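You operate a simulated robot arm through the tools that you are given. There is no shell and no other tool. Be economical: measure what you need, move in short steps, check, and stop when the job is done.

The job below is to be done with a simulated robot arm. You get a single attempt, and the scene is never put back.

Task
Put the press die with the purple post on the white job card with the purple head.

The check looks at the end state, three seconds after you hand in, the way a careful person would. Anything else that was tipped, shoved, dropped, spilled or broken makes it a failure.

Robot
A 7-joint arm with a two-finger parallel gripper, fixed in place. Base frame: the origin is at the foot of the arm, x ahead of it, y to its left, z up; the work surface is at about z = 0. Lengths are in mm, angles in rad, forces in N, time in s.
With the tool pointing down near the work surface it reaches from about 220 to 580 mm from the base axis. Its first joint turns from -1.152 to 1.152 rad. Payload 2.5 kg.
The tool frame sits at the grasp point between the pads (the TCP): z along the fingers, y along the line on which they close. The tips reach 23 mm beyond it. Largest opening 94 mm; finger width 38, thickness 10; the body of the gripper, 54 by 96 mm, starts 39 mm behind the TCP.
Orientation is told as [roll, pitch, yaw] about the base's x, y, z axes, in that order, counted from this pose: with the fingers straight down and closing along the base's y, the tool's x points along the base's -x, its y along +y and its z along -z.

Tools
- The arm moves only by the tool apply_moves. Its argument "commands" is one flat list of numbers, 7 for each row, row after row: the shift along the base's x, y, z in mm, then the turn, a rotation vector about the base's x, y, z in rad, then the finger opening in mm, from 0 to 94. In form: [x, y, z, ax, ay, az, jaw, x, y, z, ax, ay, az, jaw, ...]. A call has 1 to 10 rows; each row shifts and turns the commanded pose from where the row before left it. A row lasts 0.2 s, in which the tool goes at most 50 mm and 0.15 rad; a call with a longer step from one row to the next is refused whole, and so is a gripper value outside its range. A pose out of reach is approached as far as the arm can. The call stops where the force on the tool passes 40 N (or 10 N more than at its start, if that is more) or the arm is blocked; 0.2 s more then pass. The fingers move at their own pace (about 108 mm/s each) and stop on an object; they squeeze with about 31 N. The grip force told is the motor's: it shows also when the fingers shut on nothing. Time passes only in rows, and 0.2 s behind the last, so rows that do not move let the fingers close. The reply holds the time, the measured pose of the TCP, the force on the tool along the base axes, the opening and the grip force, in the units named above and with some noise.
- Cameras (640 x 400 px; columns grow to the right, rows downward): "scene" is fixed at [103.6, -398.5, 549.2]; the picture's right is [0.85, -0.53, 0.00], its down [-0.30, -0.48, -0.83] and it looks along [0.44, 0.70, -0.56] (base axes); focal length 360 px, centre (320, 200). "wrist" rides on the gripper at [86, 16, -75] in the tool frame; the picture's right is [-0.18, 0.98, 0.00], its down [-0.58, -0.11, -0.81] and it looks along [-0.79, -0.15, 0.59] (tool axes); focal length 243 px, centre (320, 200).
- grab_frame(camera): a new picture of that camera. The clock stands still meanwhile.
- locate(camera, pixels): there is no depth. For up to 12 entries [column, row, z] of the newest picture of that camera ("zoom" is the newest enlarged one), the place [x, y] in the base frame at which the ray of that pixel passes the height z, good to about 3 mm, but the place of the scene camera against the robot may be out by one fixed shift of up to 18 mm in any direction. The clock stands still meanwhile.
- enlarge(camera, box): a new picture of the part [left, top, right, bottom] of that camera's present view, enlarged. The clock stands still meanwhile.
- hand_in(): hands the job in; it is judged then, once.

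Work in short steps. Measure before you move; look again where a grasp or a placing could have gone wrong, and mend it. You have 60 turns and 22 pictures in all, those below and enlarged ones among them. Open the gripper and draw the arm clear of the work before you hand the job in, unless the task says otherwise; then end with one line.

The tools are called after "Call:" as a command line: name --argument value ..., lists and objects as JSON in quotes. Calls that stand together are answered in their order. apply_moves: Moves the arm, as the interface text tells. Its arguments: {"type":"object","properties":{"commands":{"type":"array","items":{"type":"number"}}},"required":["commands"]} The other tools are called the same way: grab_frame (camera) takes a picture; locate (camera, pixels) gives the place at which the rays of pixels pass given heights; enlarge (camera, box) takes an enlarged picture of a part of a camera's view; hand_in () hands the job in.

At the start:

```text
clock: 0.0
tcp_pos: [322.3, 102.7, 227.9]
orientation: [0.0, -0.002, -0.001]
force: [0.1, 0.3, -0.3]
grip_width: 94.2
gripper_force: 0.2
```

scene: 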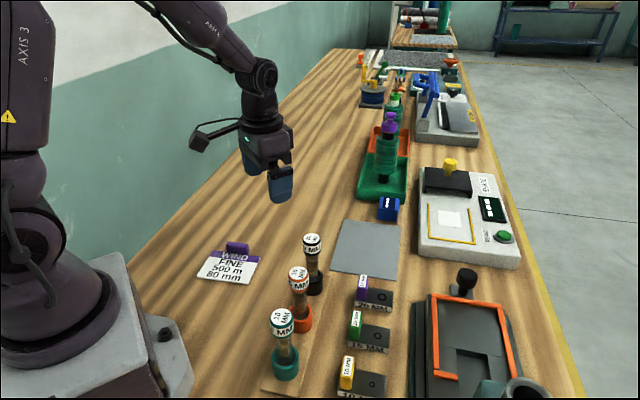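
wrist: 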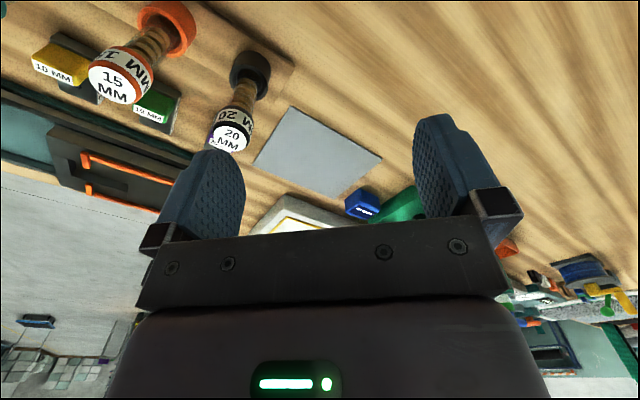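

The dies sit near (375,297), (369,333) and (362,378), and the card is near (228,263). I'll enlarge both areas to see which is which.

Call:
enlarge --camera "scene" --box '[310, 250, 430, 400]'

Call:
enlarge --camera "scene" --box '[180, 220, 300, 300]'

```text
2.67 times, centred on (370, 325) of scene
```

zoom: 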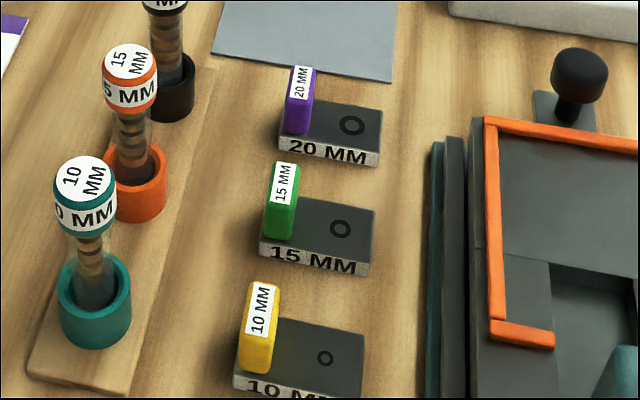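

```text
5.00 times, centred on (240, 260) of scene
```

zoom: 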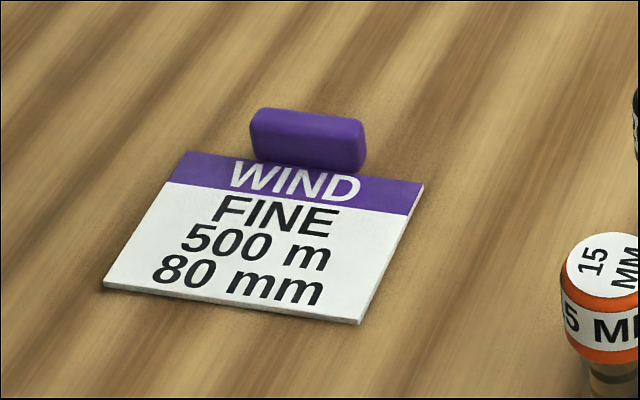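

Next I locate the card corners and the corners of the purple die in the scene camera.

Call:
locate --camera "scene" --pixels '[[217.2, 250.4, 2], [264.8, 256.8, 2], [252, 284.6, 2], [200.8, 277.6, 2], [231, 252, 2], [252, 254.5, 2], [414.6, 306.5, 0], [451.8, 312.3, 0], [414.6, 301, 15], [452.5, 307, 15], [453.3, 291.3, 15], [425, 275, 35]]'

Call:
locate --camera "scene" --pixels '[[414.6, 306.5, 0], [352.7, 312.3, 0], [451.8, 312.3, 0], [414.6, 301, 15]]'

```text
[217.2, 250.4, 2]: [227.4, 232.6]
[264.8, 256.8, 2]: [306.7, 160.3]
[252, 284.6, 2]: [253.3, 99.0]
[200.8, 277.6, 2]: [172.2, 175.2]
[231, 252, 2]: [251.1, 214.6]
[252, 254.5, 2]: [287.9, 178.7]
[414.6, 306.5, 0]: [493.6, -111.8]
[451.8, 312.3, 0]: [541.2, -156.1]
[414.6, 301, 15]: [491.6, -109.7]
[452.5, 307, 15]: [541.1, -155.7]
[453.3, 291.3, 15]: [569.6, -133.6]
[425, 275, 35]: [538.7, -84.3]
```

```text
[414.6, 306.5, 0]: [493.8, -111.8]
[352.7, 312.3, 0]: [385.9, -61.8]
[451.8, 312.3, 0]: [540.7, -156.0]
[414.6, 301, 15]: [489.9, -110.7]
```

The enlarged boxes were widened to fit the aspect ratio, so I redo the pixel conversion and locate again.

Call:
locate --camera "scene" --pixels '[[213.2, 250.4, 2], [260.8, 256.8, 2], [248, 284.6, 2], [196.8, 277.6, 2], [227.2, 252, 2], [248, 254.5, 2]]'

Call:
locate --camera "scene" --pixels '[[354.6, 306.3, 0], [391.7, 312.3, 0], [392, 307, 12], [393.2, 291.3, 12], [356.9, 300, 12], [366.2, 301, 12], [357, 287, 35], [366, 288.5, 35], [359.5, 274.7, 35], [368, 275.5, 35], [357, 287, 45], [359.5, 274.7, 45]]'

```text
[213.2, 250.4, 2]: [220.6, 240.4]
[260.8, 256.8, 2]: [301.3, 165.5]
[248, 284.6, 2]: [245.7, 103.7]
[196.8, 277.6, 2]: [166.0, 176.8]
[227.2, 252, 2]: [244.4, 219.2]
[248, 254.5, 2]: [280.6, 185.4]
```

```text
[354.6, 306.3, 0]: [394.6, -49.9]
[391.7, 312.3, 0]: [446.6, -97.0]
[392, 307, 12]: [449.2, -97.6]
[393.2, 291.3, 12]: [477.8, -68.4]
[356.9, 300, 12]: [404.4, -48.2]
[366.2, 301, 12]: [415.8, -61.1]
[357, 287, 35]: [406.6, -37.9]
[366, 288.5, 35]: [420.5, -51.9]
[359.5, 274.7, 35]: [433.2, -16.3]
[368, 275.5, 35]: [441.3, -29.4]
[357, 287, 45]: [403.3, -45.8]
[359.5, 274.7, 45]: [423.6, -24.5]
```

The card centre is near (233,172). The die's long axis lies at about -43° and its post is near (415,-45), so I yaw about +0.82 to close across the post. I stop behind the die so the wrist camera can see it.

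Call:
apply_moves --commands '[8, -39, 0, 0, 0, 0.137, 94, 8, -39, 0, 0, 0, 0.137, 94, 8, -39, 0, 0, 0, 0.137, 94, 8, -39, 0, 0, 0, 0.137, 94, 8, -39, 0, 0, 0, 0.137, 94, 6, -39, 0, 0, 0, 0.137, 94, 0, 0, 0, 0, 0, 0, 94]'

Call:
grab_frame --camera "wrist"

```text
clock: 1.6
tcp_pos: [370.3, -133.0, 226.9]
orientation: [0.0, -0.001, 0.823]
force: [-0.2, -0.6, 0.1]
grip_width: 94.3
gripper_force: 0.0
```

```text
17 pictures are left
```

wrist: 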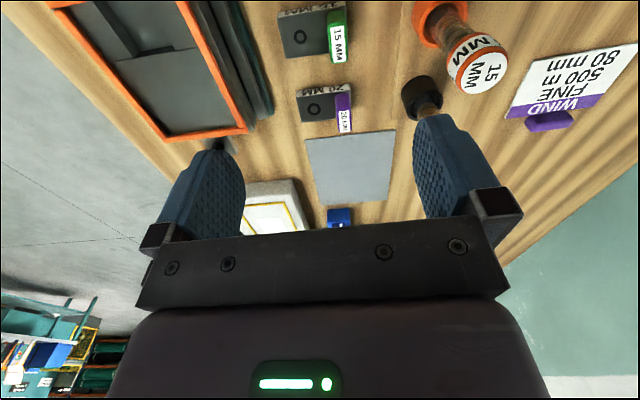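

Both the purple die at (323,107) and the card at (560,85) are in view. I enlarge each for accurate measurements.

Call:
enlarge --camera "wrist" --box '[480, 30, 640, 140]'

Call:
enlarge --camera "wrist" --box '[280, 75, 380, 138]'

```text
3.64 times, centred on (560, 85) of wrist
```

zoom: 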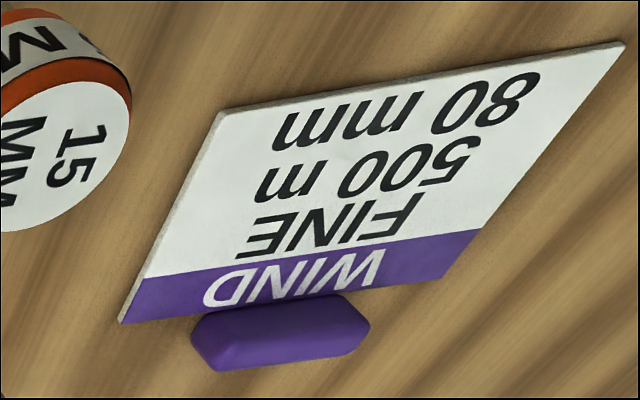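

```text
6.35 times, centred on (330, 106) of wrist
```

zoom: 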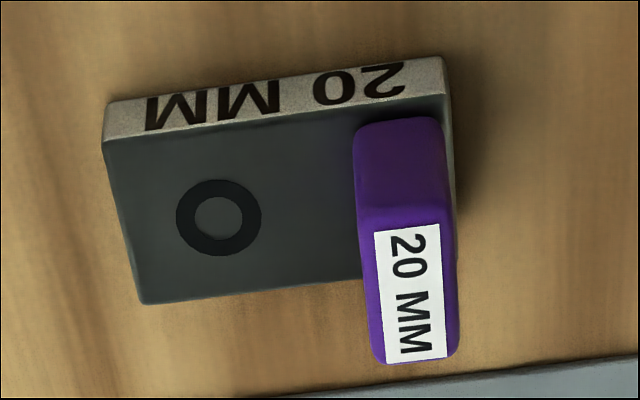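

I locate the die corners in the zoom, testing a few heights, and the card corners in wrist pixels.

Call:
locate --camera "zoom" --pixels '[[108, 102, 0], [444, 55, 0], [105, 139, 12], [105, 139, 16], [452, 93, 12], [452, 93, 16], [142, 303, 14], [358, 210, 40], [358, 210, 45], [452, 205, 45], [380, 362, 45], [458, 352, 45]]'

Call:
locate --camera "wrist" --pixels '[[532.5, 60.5, 2], [504.7, 118.6, 2], [643.7, 41.4, 2], [593.2, 106.5, 2], [510.8, 106, 2], [603.2, 93.4, 2]]'

Call:
locate --camera "zoom" --pixels '[[360, 125, 14], [440, 118, 14], [358, 210, 35], [452, 205, 35], [380, 362, 35], [458, 352, 35], [358, 210, 50], [452, 205, 50], [380, 362, 50], [458, 352, 50]]'

```text
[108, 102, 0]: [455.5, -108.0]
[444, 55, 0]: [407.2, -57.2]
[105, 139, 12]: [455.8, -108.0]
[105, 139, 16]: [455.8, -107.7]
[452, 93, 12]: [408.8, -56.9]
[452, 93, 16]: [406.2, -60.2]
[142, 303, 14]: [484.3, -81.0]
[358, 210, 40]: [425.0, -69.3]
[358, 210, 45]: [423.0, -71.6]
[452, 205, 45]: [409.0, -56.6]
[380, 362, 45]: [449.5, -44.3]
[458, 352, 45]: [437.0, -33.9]
```

```text
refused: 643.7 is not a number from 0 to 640
```

```text
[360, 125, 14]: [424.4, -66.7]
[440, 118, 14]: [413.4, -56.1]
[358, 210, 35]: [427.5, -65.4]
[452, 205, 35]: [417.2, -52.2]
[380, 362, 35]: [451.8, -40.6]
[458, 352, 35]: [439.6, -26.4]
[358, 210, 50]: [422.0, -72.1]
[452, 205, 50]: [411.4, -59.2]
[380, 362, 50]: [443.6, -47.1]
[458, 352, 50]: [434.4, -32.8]
```

The block is about 70×40×14 mm and its post, about 40 mm tall, is centred near (429,-51). I repeat the card measurement, this time with pixels inside the frame.

Call:
locate --camera "wrist" --pixels '[[532.5, 60.5, 2], [504.7, 118.6, 2], [637, 42.5, 2], [593.2, 106.5, 2], [510.8, 106, 2], [603.2, 93.4, 2], [638, 51, 2], [420, 110, 0], [405, 85, 20], [437, 80, 20], [420, 115, 10]]'

```text
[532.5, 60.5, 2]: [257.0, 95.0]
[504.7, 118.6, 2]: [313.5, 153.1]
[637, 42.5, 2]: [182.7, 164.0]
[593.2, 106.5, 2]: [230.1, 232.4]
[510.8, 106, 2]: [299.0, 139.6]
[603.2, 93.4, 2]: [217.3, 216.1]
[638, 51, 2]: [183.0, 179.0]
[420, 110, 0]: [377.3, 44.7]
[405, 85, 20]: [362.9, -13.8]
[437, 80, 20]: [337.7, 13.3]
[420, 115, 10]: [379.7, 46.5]
```

The wrist and scene views agree with a shift of about (+11,-9), so the card centre is (244.5,162.5). I check the black plug gauge's place for clearance before descending.

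Call:
grab_frame --camera "scene"

Call:
locate --camera "scene" --pixels '[[315, 290, 0], [307, 285, 0], [323, 285, 0], [312, 240, 80], [312, 240, 60], [312, 240, 100], [299, 325, 0], [299, 275, 80], [299, 275, 60]]'

```text
14 pictures are left
```

scene: 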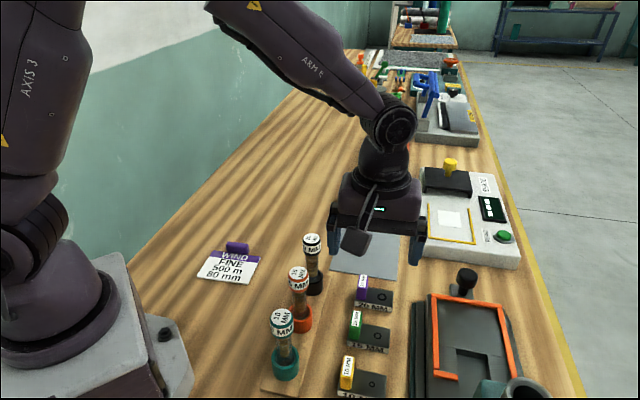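

```text
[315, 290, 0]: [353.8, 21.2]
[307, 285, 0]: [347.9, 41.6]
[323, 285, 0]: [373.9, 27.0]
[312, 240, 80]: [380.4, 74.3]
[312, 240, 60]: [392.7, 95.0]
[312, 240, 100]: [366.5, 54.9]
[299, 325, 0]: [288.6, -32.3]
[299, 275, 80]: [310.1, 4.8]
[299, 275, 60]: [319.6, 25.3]
```

The plug stands about 93 mm from the post along the closing line, which leaves enough room. I move above the post with the jaw at 60, go down to z≈100 and check.

Call:
apply_moves --commands '[19.6, 27.3, 0, 0, 0, -0.02, 60, 19.6, 27.3, 0, 0, 0, -0.01, 60, 19.5, 27.4, 0, 0, 0, 0, 60, 0, 0, -32, 0, 0, 0, 60, 0, 0, -32, 0, 0, 0, 60, 0, 0, -32, 0, 0, 0, 60, 0, 0, -31, 0, 0, 0, 60, 0, 0, 0, 0, 0, 0, 60]'

Call:
grab_frame --camera "wrist"

Call:
enlarge --camera "scene" --box '[290, 180, 450, 330]'

```text
clock: 3.4
tcp_pos: [428.8, -50.1, 98.9]
orientation: [0.0, 0.0, 0.793]
force: [-0.2, -0.1, 0.0]
grip_width: 60.0
gripper_force: 0.1
```

```text
13 pictures are left
```

wrist: 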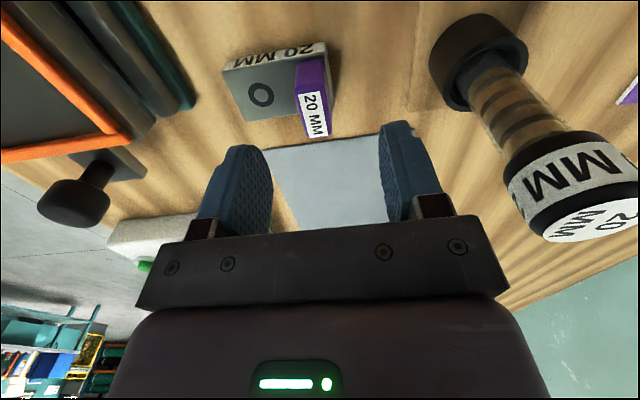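

```text
2.67 times, centred on (370, 255) of scene
```

zoom: 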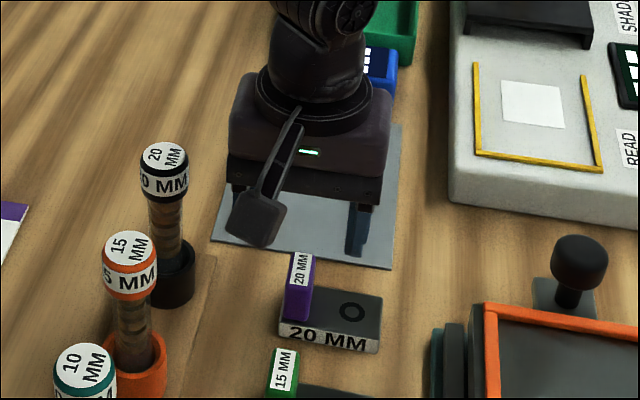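

The post shows at (313,110), between the fingers. I locate its corners again from this nearer view.

Call:
enlarge --camera "wrist" --box '[215, 35, 375, 145]'

```text
3.64 times, centred on (295, 90) of wrist
```

zoom: 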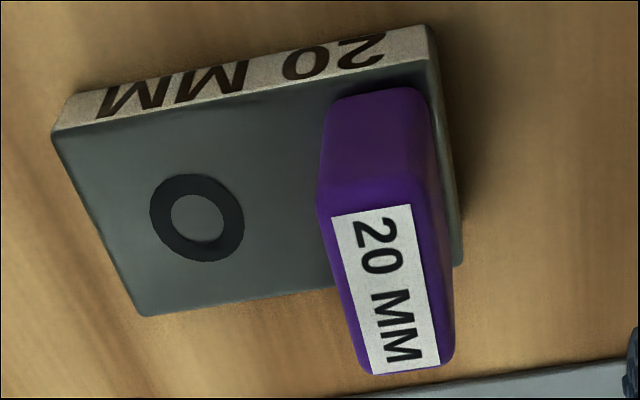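

Call:
locate --camera "zoom" --pixels '[[75, 93, 0], [425, 26, 0], [54, 133, 14], [430, 62, 14], [140, 314, 14], [463, 263, 14], [333, 98, 14], [420, 88, 14], [318, 205, 40], [425, 195, 40], [368, 373, 40], [453, 360, 40]]'

```text
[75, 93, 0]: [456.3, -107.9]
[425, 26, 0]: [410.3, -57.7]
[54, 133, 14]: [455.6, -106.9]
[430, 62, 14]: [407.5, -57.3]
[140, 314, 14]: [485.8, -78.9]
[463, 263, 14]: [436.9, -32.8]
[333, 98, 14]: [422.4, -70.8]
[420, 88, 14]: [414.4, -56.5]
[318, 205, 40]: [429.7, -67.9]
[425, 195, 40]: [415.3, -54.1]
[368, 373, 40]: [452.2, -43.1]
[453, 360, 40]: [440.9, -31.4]
```

The post centre comes out near (431,-53), with its top at about 42. I shift slightly, descend to z≈41 so the tips stay just above the block, and close.

Call:
apply_moves --commands '[2.2, -2.5, -20, 0, 0, -0.008, 50, 0, 0, -20, 0, 0, 0, 50, 0, 0, -12, 0, 0, 0, 50, 0, 0, -6, 0, 0, 0, 50, 0, 0, 0, 0, 0, 0, 50]'

Call:
grab_frame --camera "wrist"

Call:
enlarge --camera "scene" --box '[310, 210, 430, 330]'

```text
clock: 4.6
tcp_pos: [431.0, -52.9, 42.7]
orientation: [0.0, -0.001, 0.784]
force: [-1.0, -0.6, 1.1]
grip_width: 50.3
gripper_force: 0.0
```

```text
10 pictures are left
```

wrist: 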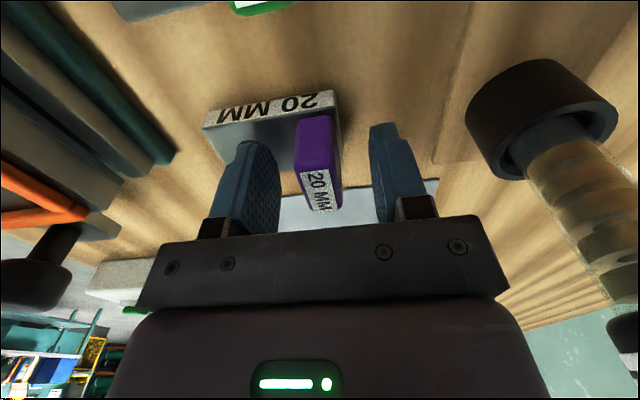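

```text
3.33 times, centred on (370, 270) of scene
```

zoom: 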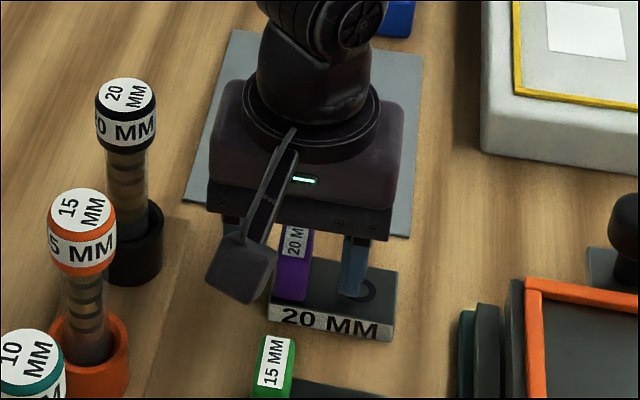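

The post is between the fingers and the inner fingertip is above the block. I go down 2 mm and close.

Call:
apply_moves --commands '[0, 0, -2, 0, 0, 0, 50, 0, 0, 0, 0, 0, 0, 30, 0, 0, 0, 0, 0, 0, 18, 0, 0, 0, 0, 0, 0, 5, 0, 0, 0, 0, 0, 0, 5, 0, 0, 0, 0, 0, 0, 5]'

```text
clock: 6.0
tcp_pos: [429.1, -53.3, 41.1]
orientation: [-0.002, 0.0, 0.785]
force: [-0.4, 0.9, 0.8]
grip_width: 17.5
gripper_force: 31.2
```

The grip holds at 17.5 mm with 31 N. I lift 20 mm and check.

Call:
apply_moves --commands '[0, 0, 8, 0, 0, 0, 5, 0, 0, 15, 0, 0, 0, 5, 0, 0, 0, 0, 0, 0, 5]'

Call:
grab_frame --camera "wrist"

```text
clock: 6.8
tcp_pos: [430.7, -53.6, 64.0]
orientation: [-0.002, 0.001, 0.783]
force: [0.0, -0.7, -1.6]
grip_width: 17.6
gripper_force: 31.4
```

```text
8 pictures are left
```

wrist: 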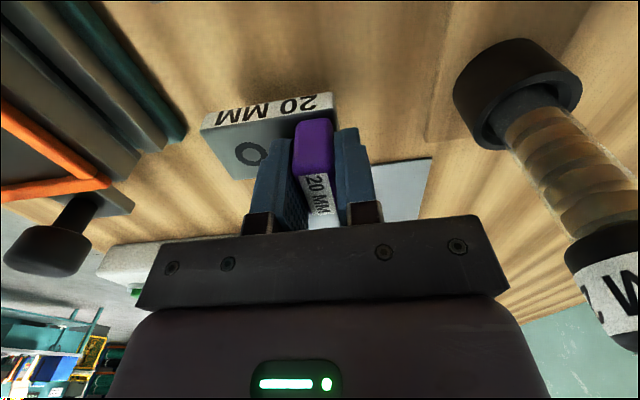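

The die is held level. I lift to z≈214 and carry it over the plugs to above the card.

Call:
apply_moves --commands '[0, 0, 30, 0, 0, 0, 5, 0, 0, 40, 0, 0, 0, 5, 0, 0, 40, 0, 0, 0, 5, 0, 0, 40, 0, 0, 0, 5, 0, 0, 0, 0, 0, 0, 5]'

Call:
apply_moves --commands '[-15, 17, 0, 0, 0, 0, 5, -28, 31, 0, 0, 0, 0, 5, -28, 31, 0, 0, 0, 0.01, 5, -28, 31, 0, 0, 0, 0.01, 5, -28, 31, 0, 0, 0, 0.01, 5, -28, 31, 0, 0, 0, 0.005, 5, -28, 31, 0, 0, 0, 0, 5, -21.5, 26.5, 0, 0, 0, 0, 5, 0, 0, 0, 0, 0, 0, 5, 0, 0, 0, 0, 0, 0, 5]'

```text
clock: 8.0
tcp_pos: [430.6, -53.6, 214.5]
orientation: [0.001, 0.0, 0.784]
force: [-0.4, -0.2, -1.3]
grip_width: 17.5
gripper_force: 30.7
```

```text
clock: 10.2
tcp_pos: [225.4, 177.0, 214.3]
orientation: [0.001, 0.0, 0.819]
force: [0.7, -0.2, -1.6]
grip_width: 17.7
gripper_force: 31.0
```

I'm above the card. I descend to z≈80 and look.

Call:
apply_moves --commands '[0, 0, -30, 0, 0, 0, 5, 0, 0, -40, 0, 0, 0, 5, 0, 0, -40, 0, 0, 0, 5, 0, 0, -24, 0, 0, 0, 5, 0, 0, 0, 0, 0, 0, 5]'

Call:
grab_frame --camera "wrist"

Call:
enlarge --camera "scene" --box '[160, 200, 300, 300]'

```text
clock: 11.4
tcp_pos: [226.1, 176.4, 79.7]
orientation: [0.0, -0.001, 0.819]
force: [0.6, -0.2, -2.1]
grip_width: 17.6
gripper_force: 30.9
```

```text
7 pictures are left
```

wrist: 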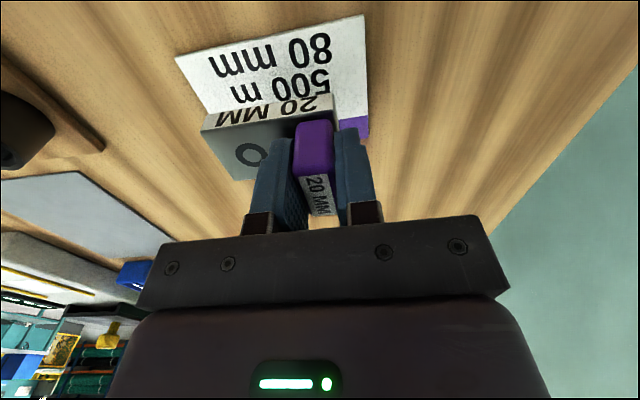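

```text
4.00 times, centred on (230, 250) of scene
```

zoom: 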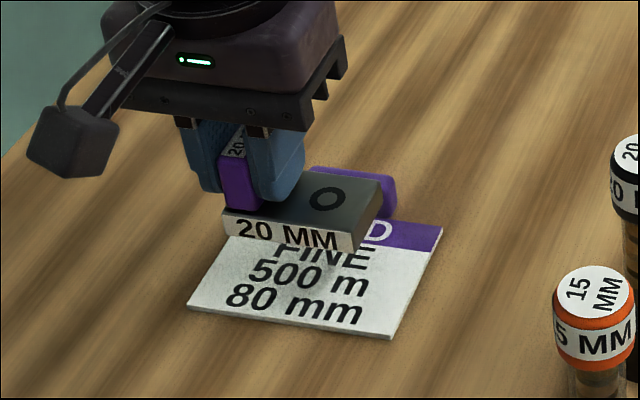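

The die hovers over the card. I check the alignment by locating the card corners and the die's lower front corners at about z=39.

Call:
locate --camera "wrist" --pixels '[[176, 57, 2], [364, 14, 2], [368, 117, 2], [203, 114, 38], [332, 93, 38], [203, 130, 52], [335, 112, 52]]'

```text
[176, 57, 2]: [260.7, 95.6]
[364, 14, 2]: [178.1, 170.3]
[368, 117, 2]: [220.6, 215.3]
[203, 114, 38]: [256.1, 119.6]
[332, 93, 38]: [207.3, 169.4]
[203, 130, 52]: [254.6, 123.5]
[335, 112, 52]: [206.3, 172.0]
```

The die is centred across the card and its footprint stays inside the white area. I lower it to just above contact, then in small steps.

Call:
apply_moves --commands '[0, 0, -15, 0, 0, 0, 5, 0, 0, -13, 0, 0, 0, 5, 0, 0, -4, 0, 0, 0, 5, 0, 0, -2, 0, 0, 0, 5, 0, 0, 0, 0, 0, 0, 5]'

Call:
apply_moves --commands '[0, 0, -1, 0, 0, 0, 5, 0, 0, 0, 0, 0, 0, 5]'

```text
clock: 12.6
tcp_pos: [226.0, 175.5, 46.5]
orientation: [0.001, -0.001, 0.818]
force: [0.0, -0.3, -2.1]
grip_width: 17.6
gripper_force: 31.1
```

```text
clock: 13.2
tcp_pos: [226.5, 177.1, 45.0]
orientation: [-0.001, 0.001, 0.818]
force: [-0.5, 0.2, -2.2]
grip_width: 17.7
gripper_force: 30.8
```

No contact yet, as the force is still only the load. I continue 1 mm at a time.

Call:
apply_moves --commands '[0, 0, -1, 0, 0, 0, 5, 0, 0, 0, 0, 0, 0, 5]'

Call:
apply_moves --commands '[0, 0, -0.7, 0, 0, 0, 5, 0, 0, 0, 0, 0, 0, 5]'

```text
clock: 13.8
tcp_pos: [225.7, 177.8, 44.1]
orientation: [0.002, 0.0, 0.819]
force: [-3.5, -1.6, 19.9]
grip_width: 17.8
gripper_force: 31.4
```

```text
clock: 14.4
tcp_pos: [225.7, 176.6, 43.9]
orientation: [0.001, -0.002, 0.821]
force: [-0.8, 0.1, 21.8]
grip_width: 18.0
gripper_force: 31.6
```

Contact at about 20 N, so the die is seated. I ease up slightly, open gently to about 46 and rise straight up.

Call:
apply_moves --commands '[0, 0, 0.7, 0, 0, 0, 17, 0, 0, 0, 0, 0, 0, 22, 0, 0, 0, 0, 0, 0, 34, 0, 0, 0, 0, 0, 0, 46, 0, 0, 0, 0, 0, 0, 46]'

Call:
apply_moves --commands '[0, 0, 10, 0, 0, 0, 46, 0, 0, 30, 0, 0, 0, 46, 0, 0, 40, 0, 0, 0, 46, 0, 0, 45, 0, 0, 0, 46, 0, 0, 45, 0, 0, 0, 46, 20, 20, 20, 0, 0, 0, 46, 30, 30, 0, 0, 0, 0, 46, 30, 30, 0, 0, 0, 0, 46, 0, 0, 0, 0, 0, 0, 46]'

Call:
enlarge --camera "scene" --box '[160, 200, 300, 300]'

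Call:
grab_frame --camera "scene"

```text
clock: 15.6
tcp_pos: [226.4, 175.0, 43.0]
orientation: [0.0, 0.001, 0.819]
force: [-0.5, -0.5, -0.7]
grip_width: 45.8
gripper_force: 0.1
```

```text
clock: 17.6
tcp_pos: [304.6, 257.4, 232.6]
orientation: [0.002, 0.0, 0.818]
force: [-0.1, -0.3, 0.4]
grip_width: 46.0
gripper_force: 0.1
```

```text
4.00 times, centred on (230, 250) of scene
```

zoom: 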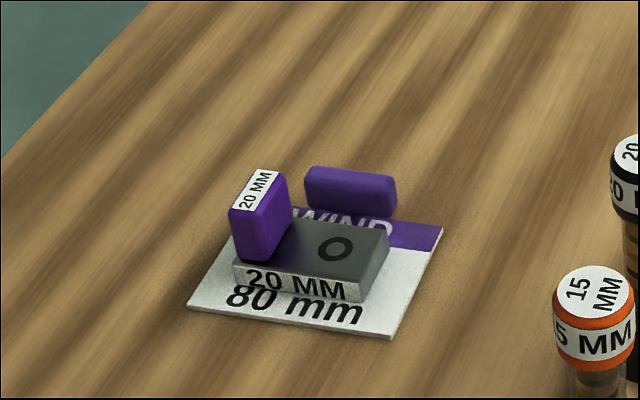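

```text
4 pictures are left
```

scene: 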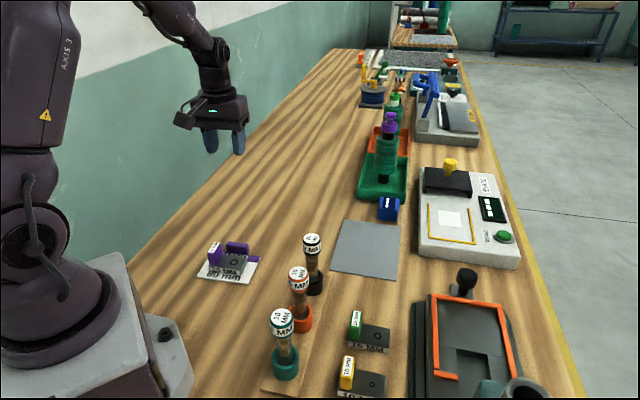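

The die lies flat on the card with its whole base inside it. Nothing else has moved, and the arm is clear with the gripper open, so I hand in.

Call:
hand_in

```text
The job is handed in.
```

The press die with the purple post is flat on the white job card with the purple head; nothing else was moved, and the job is handed in.
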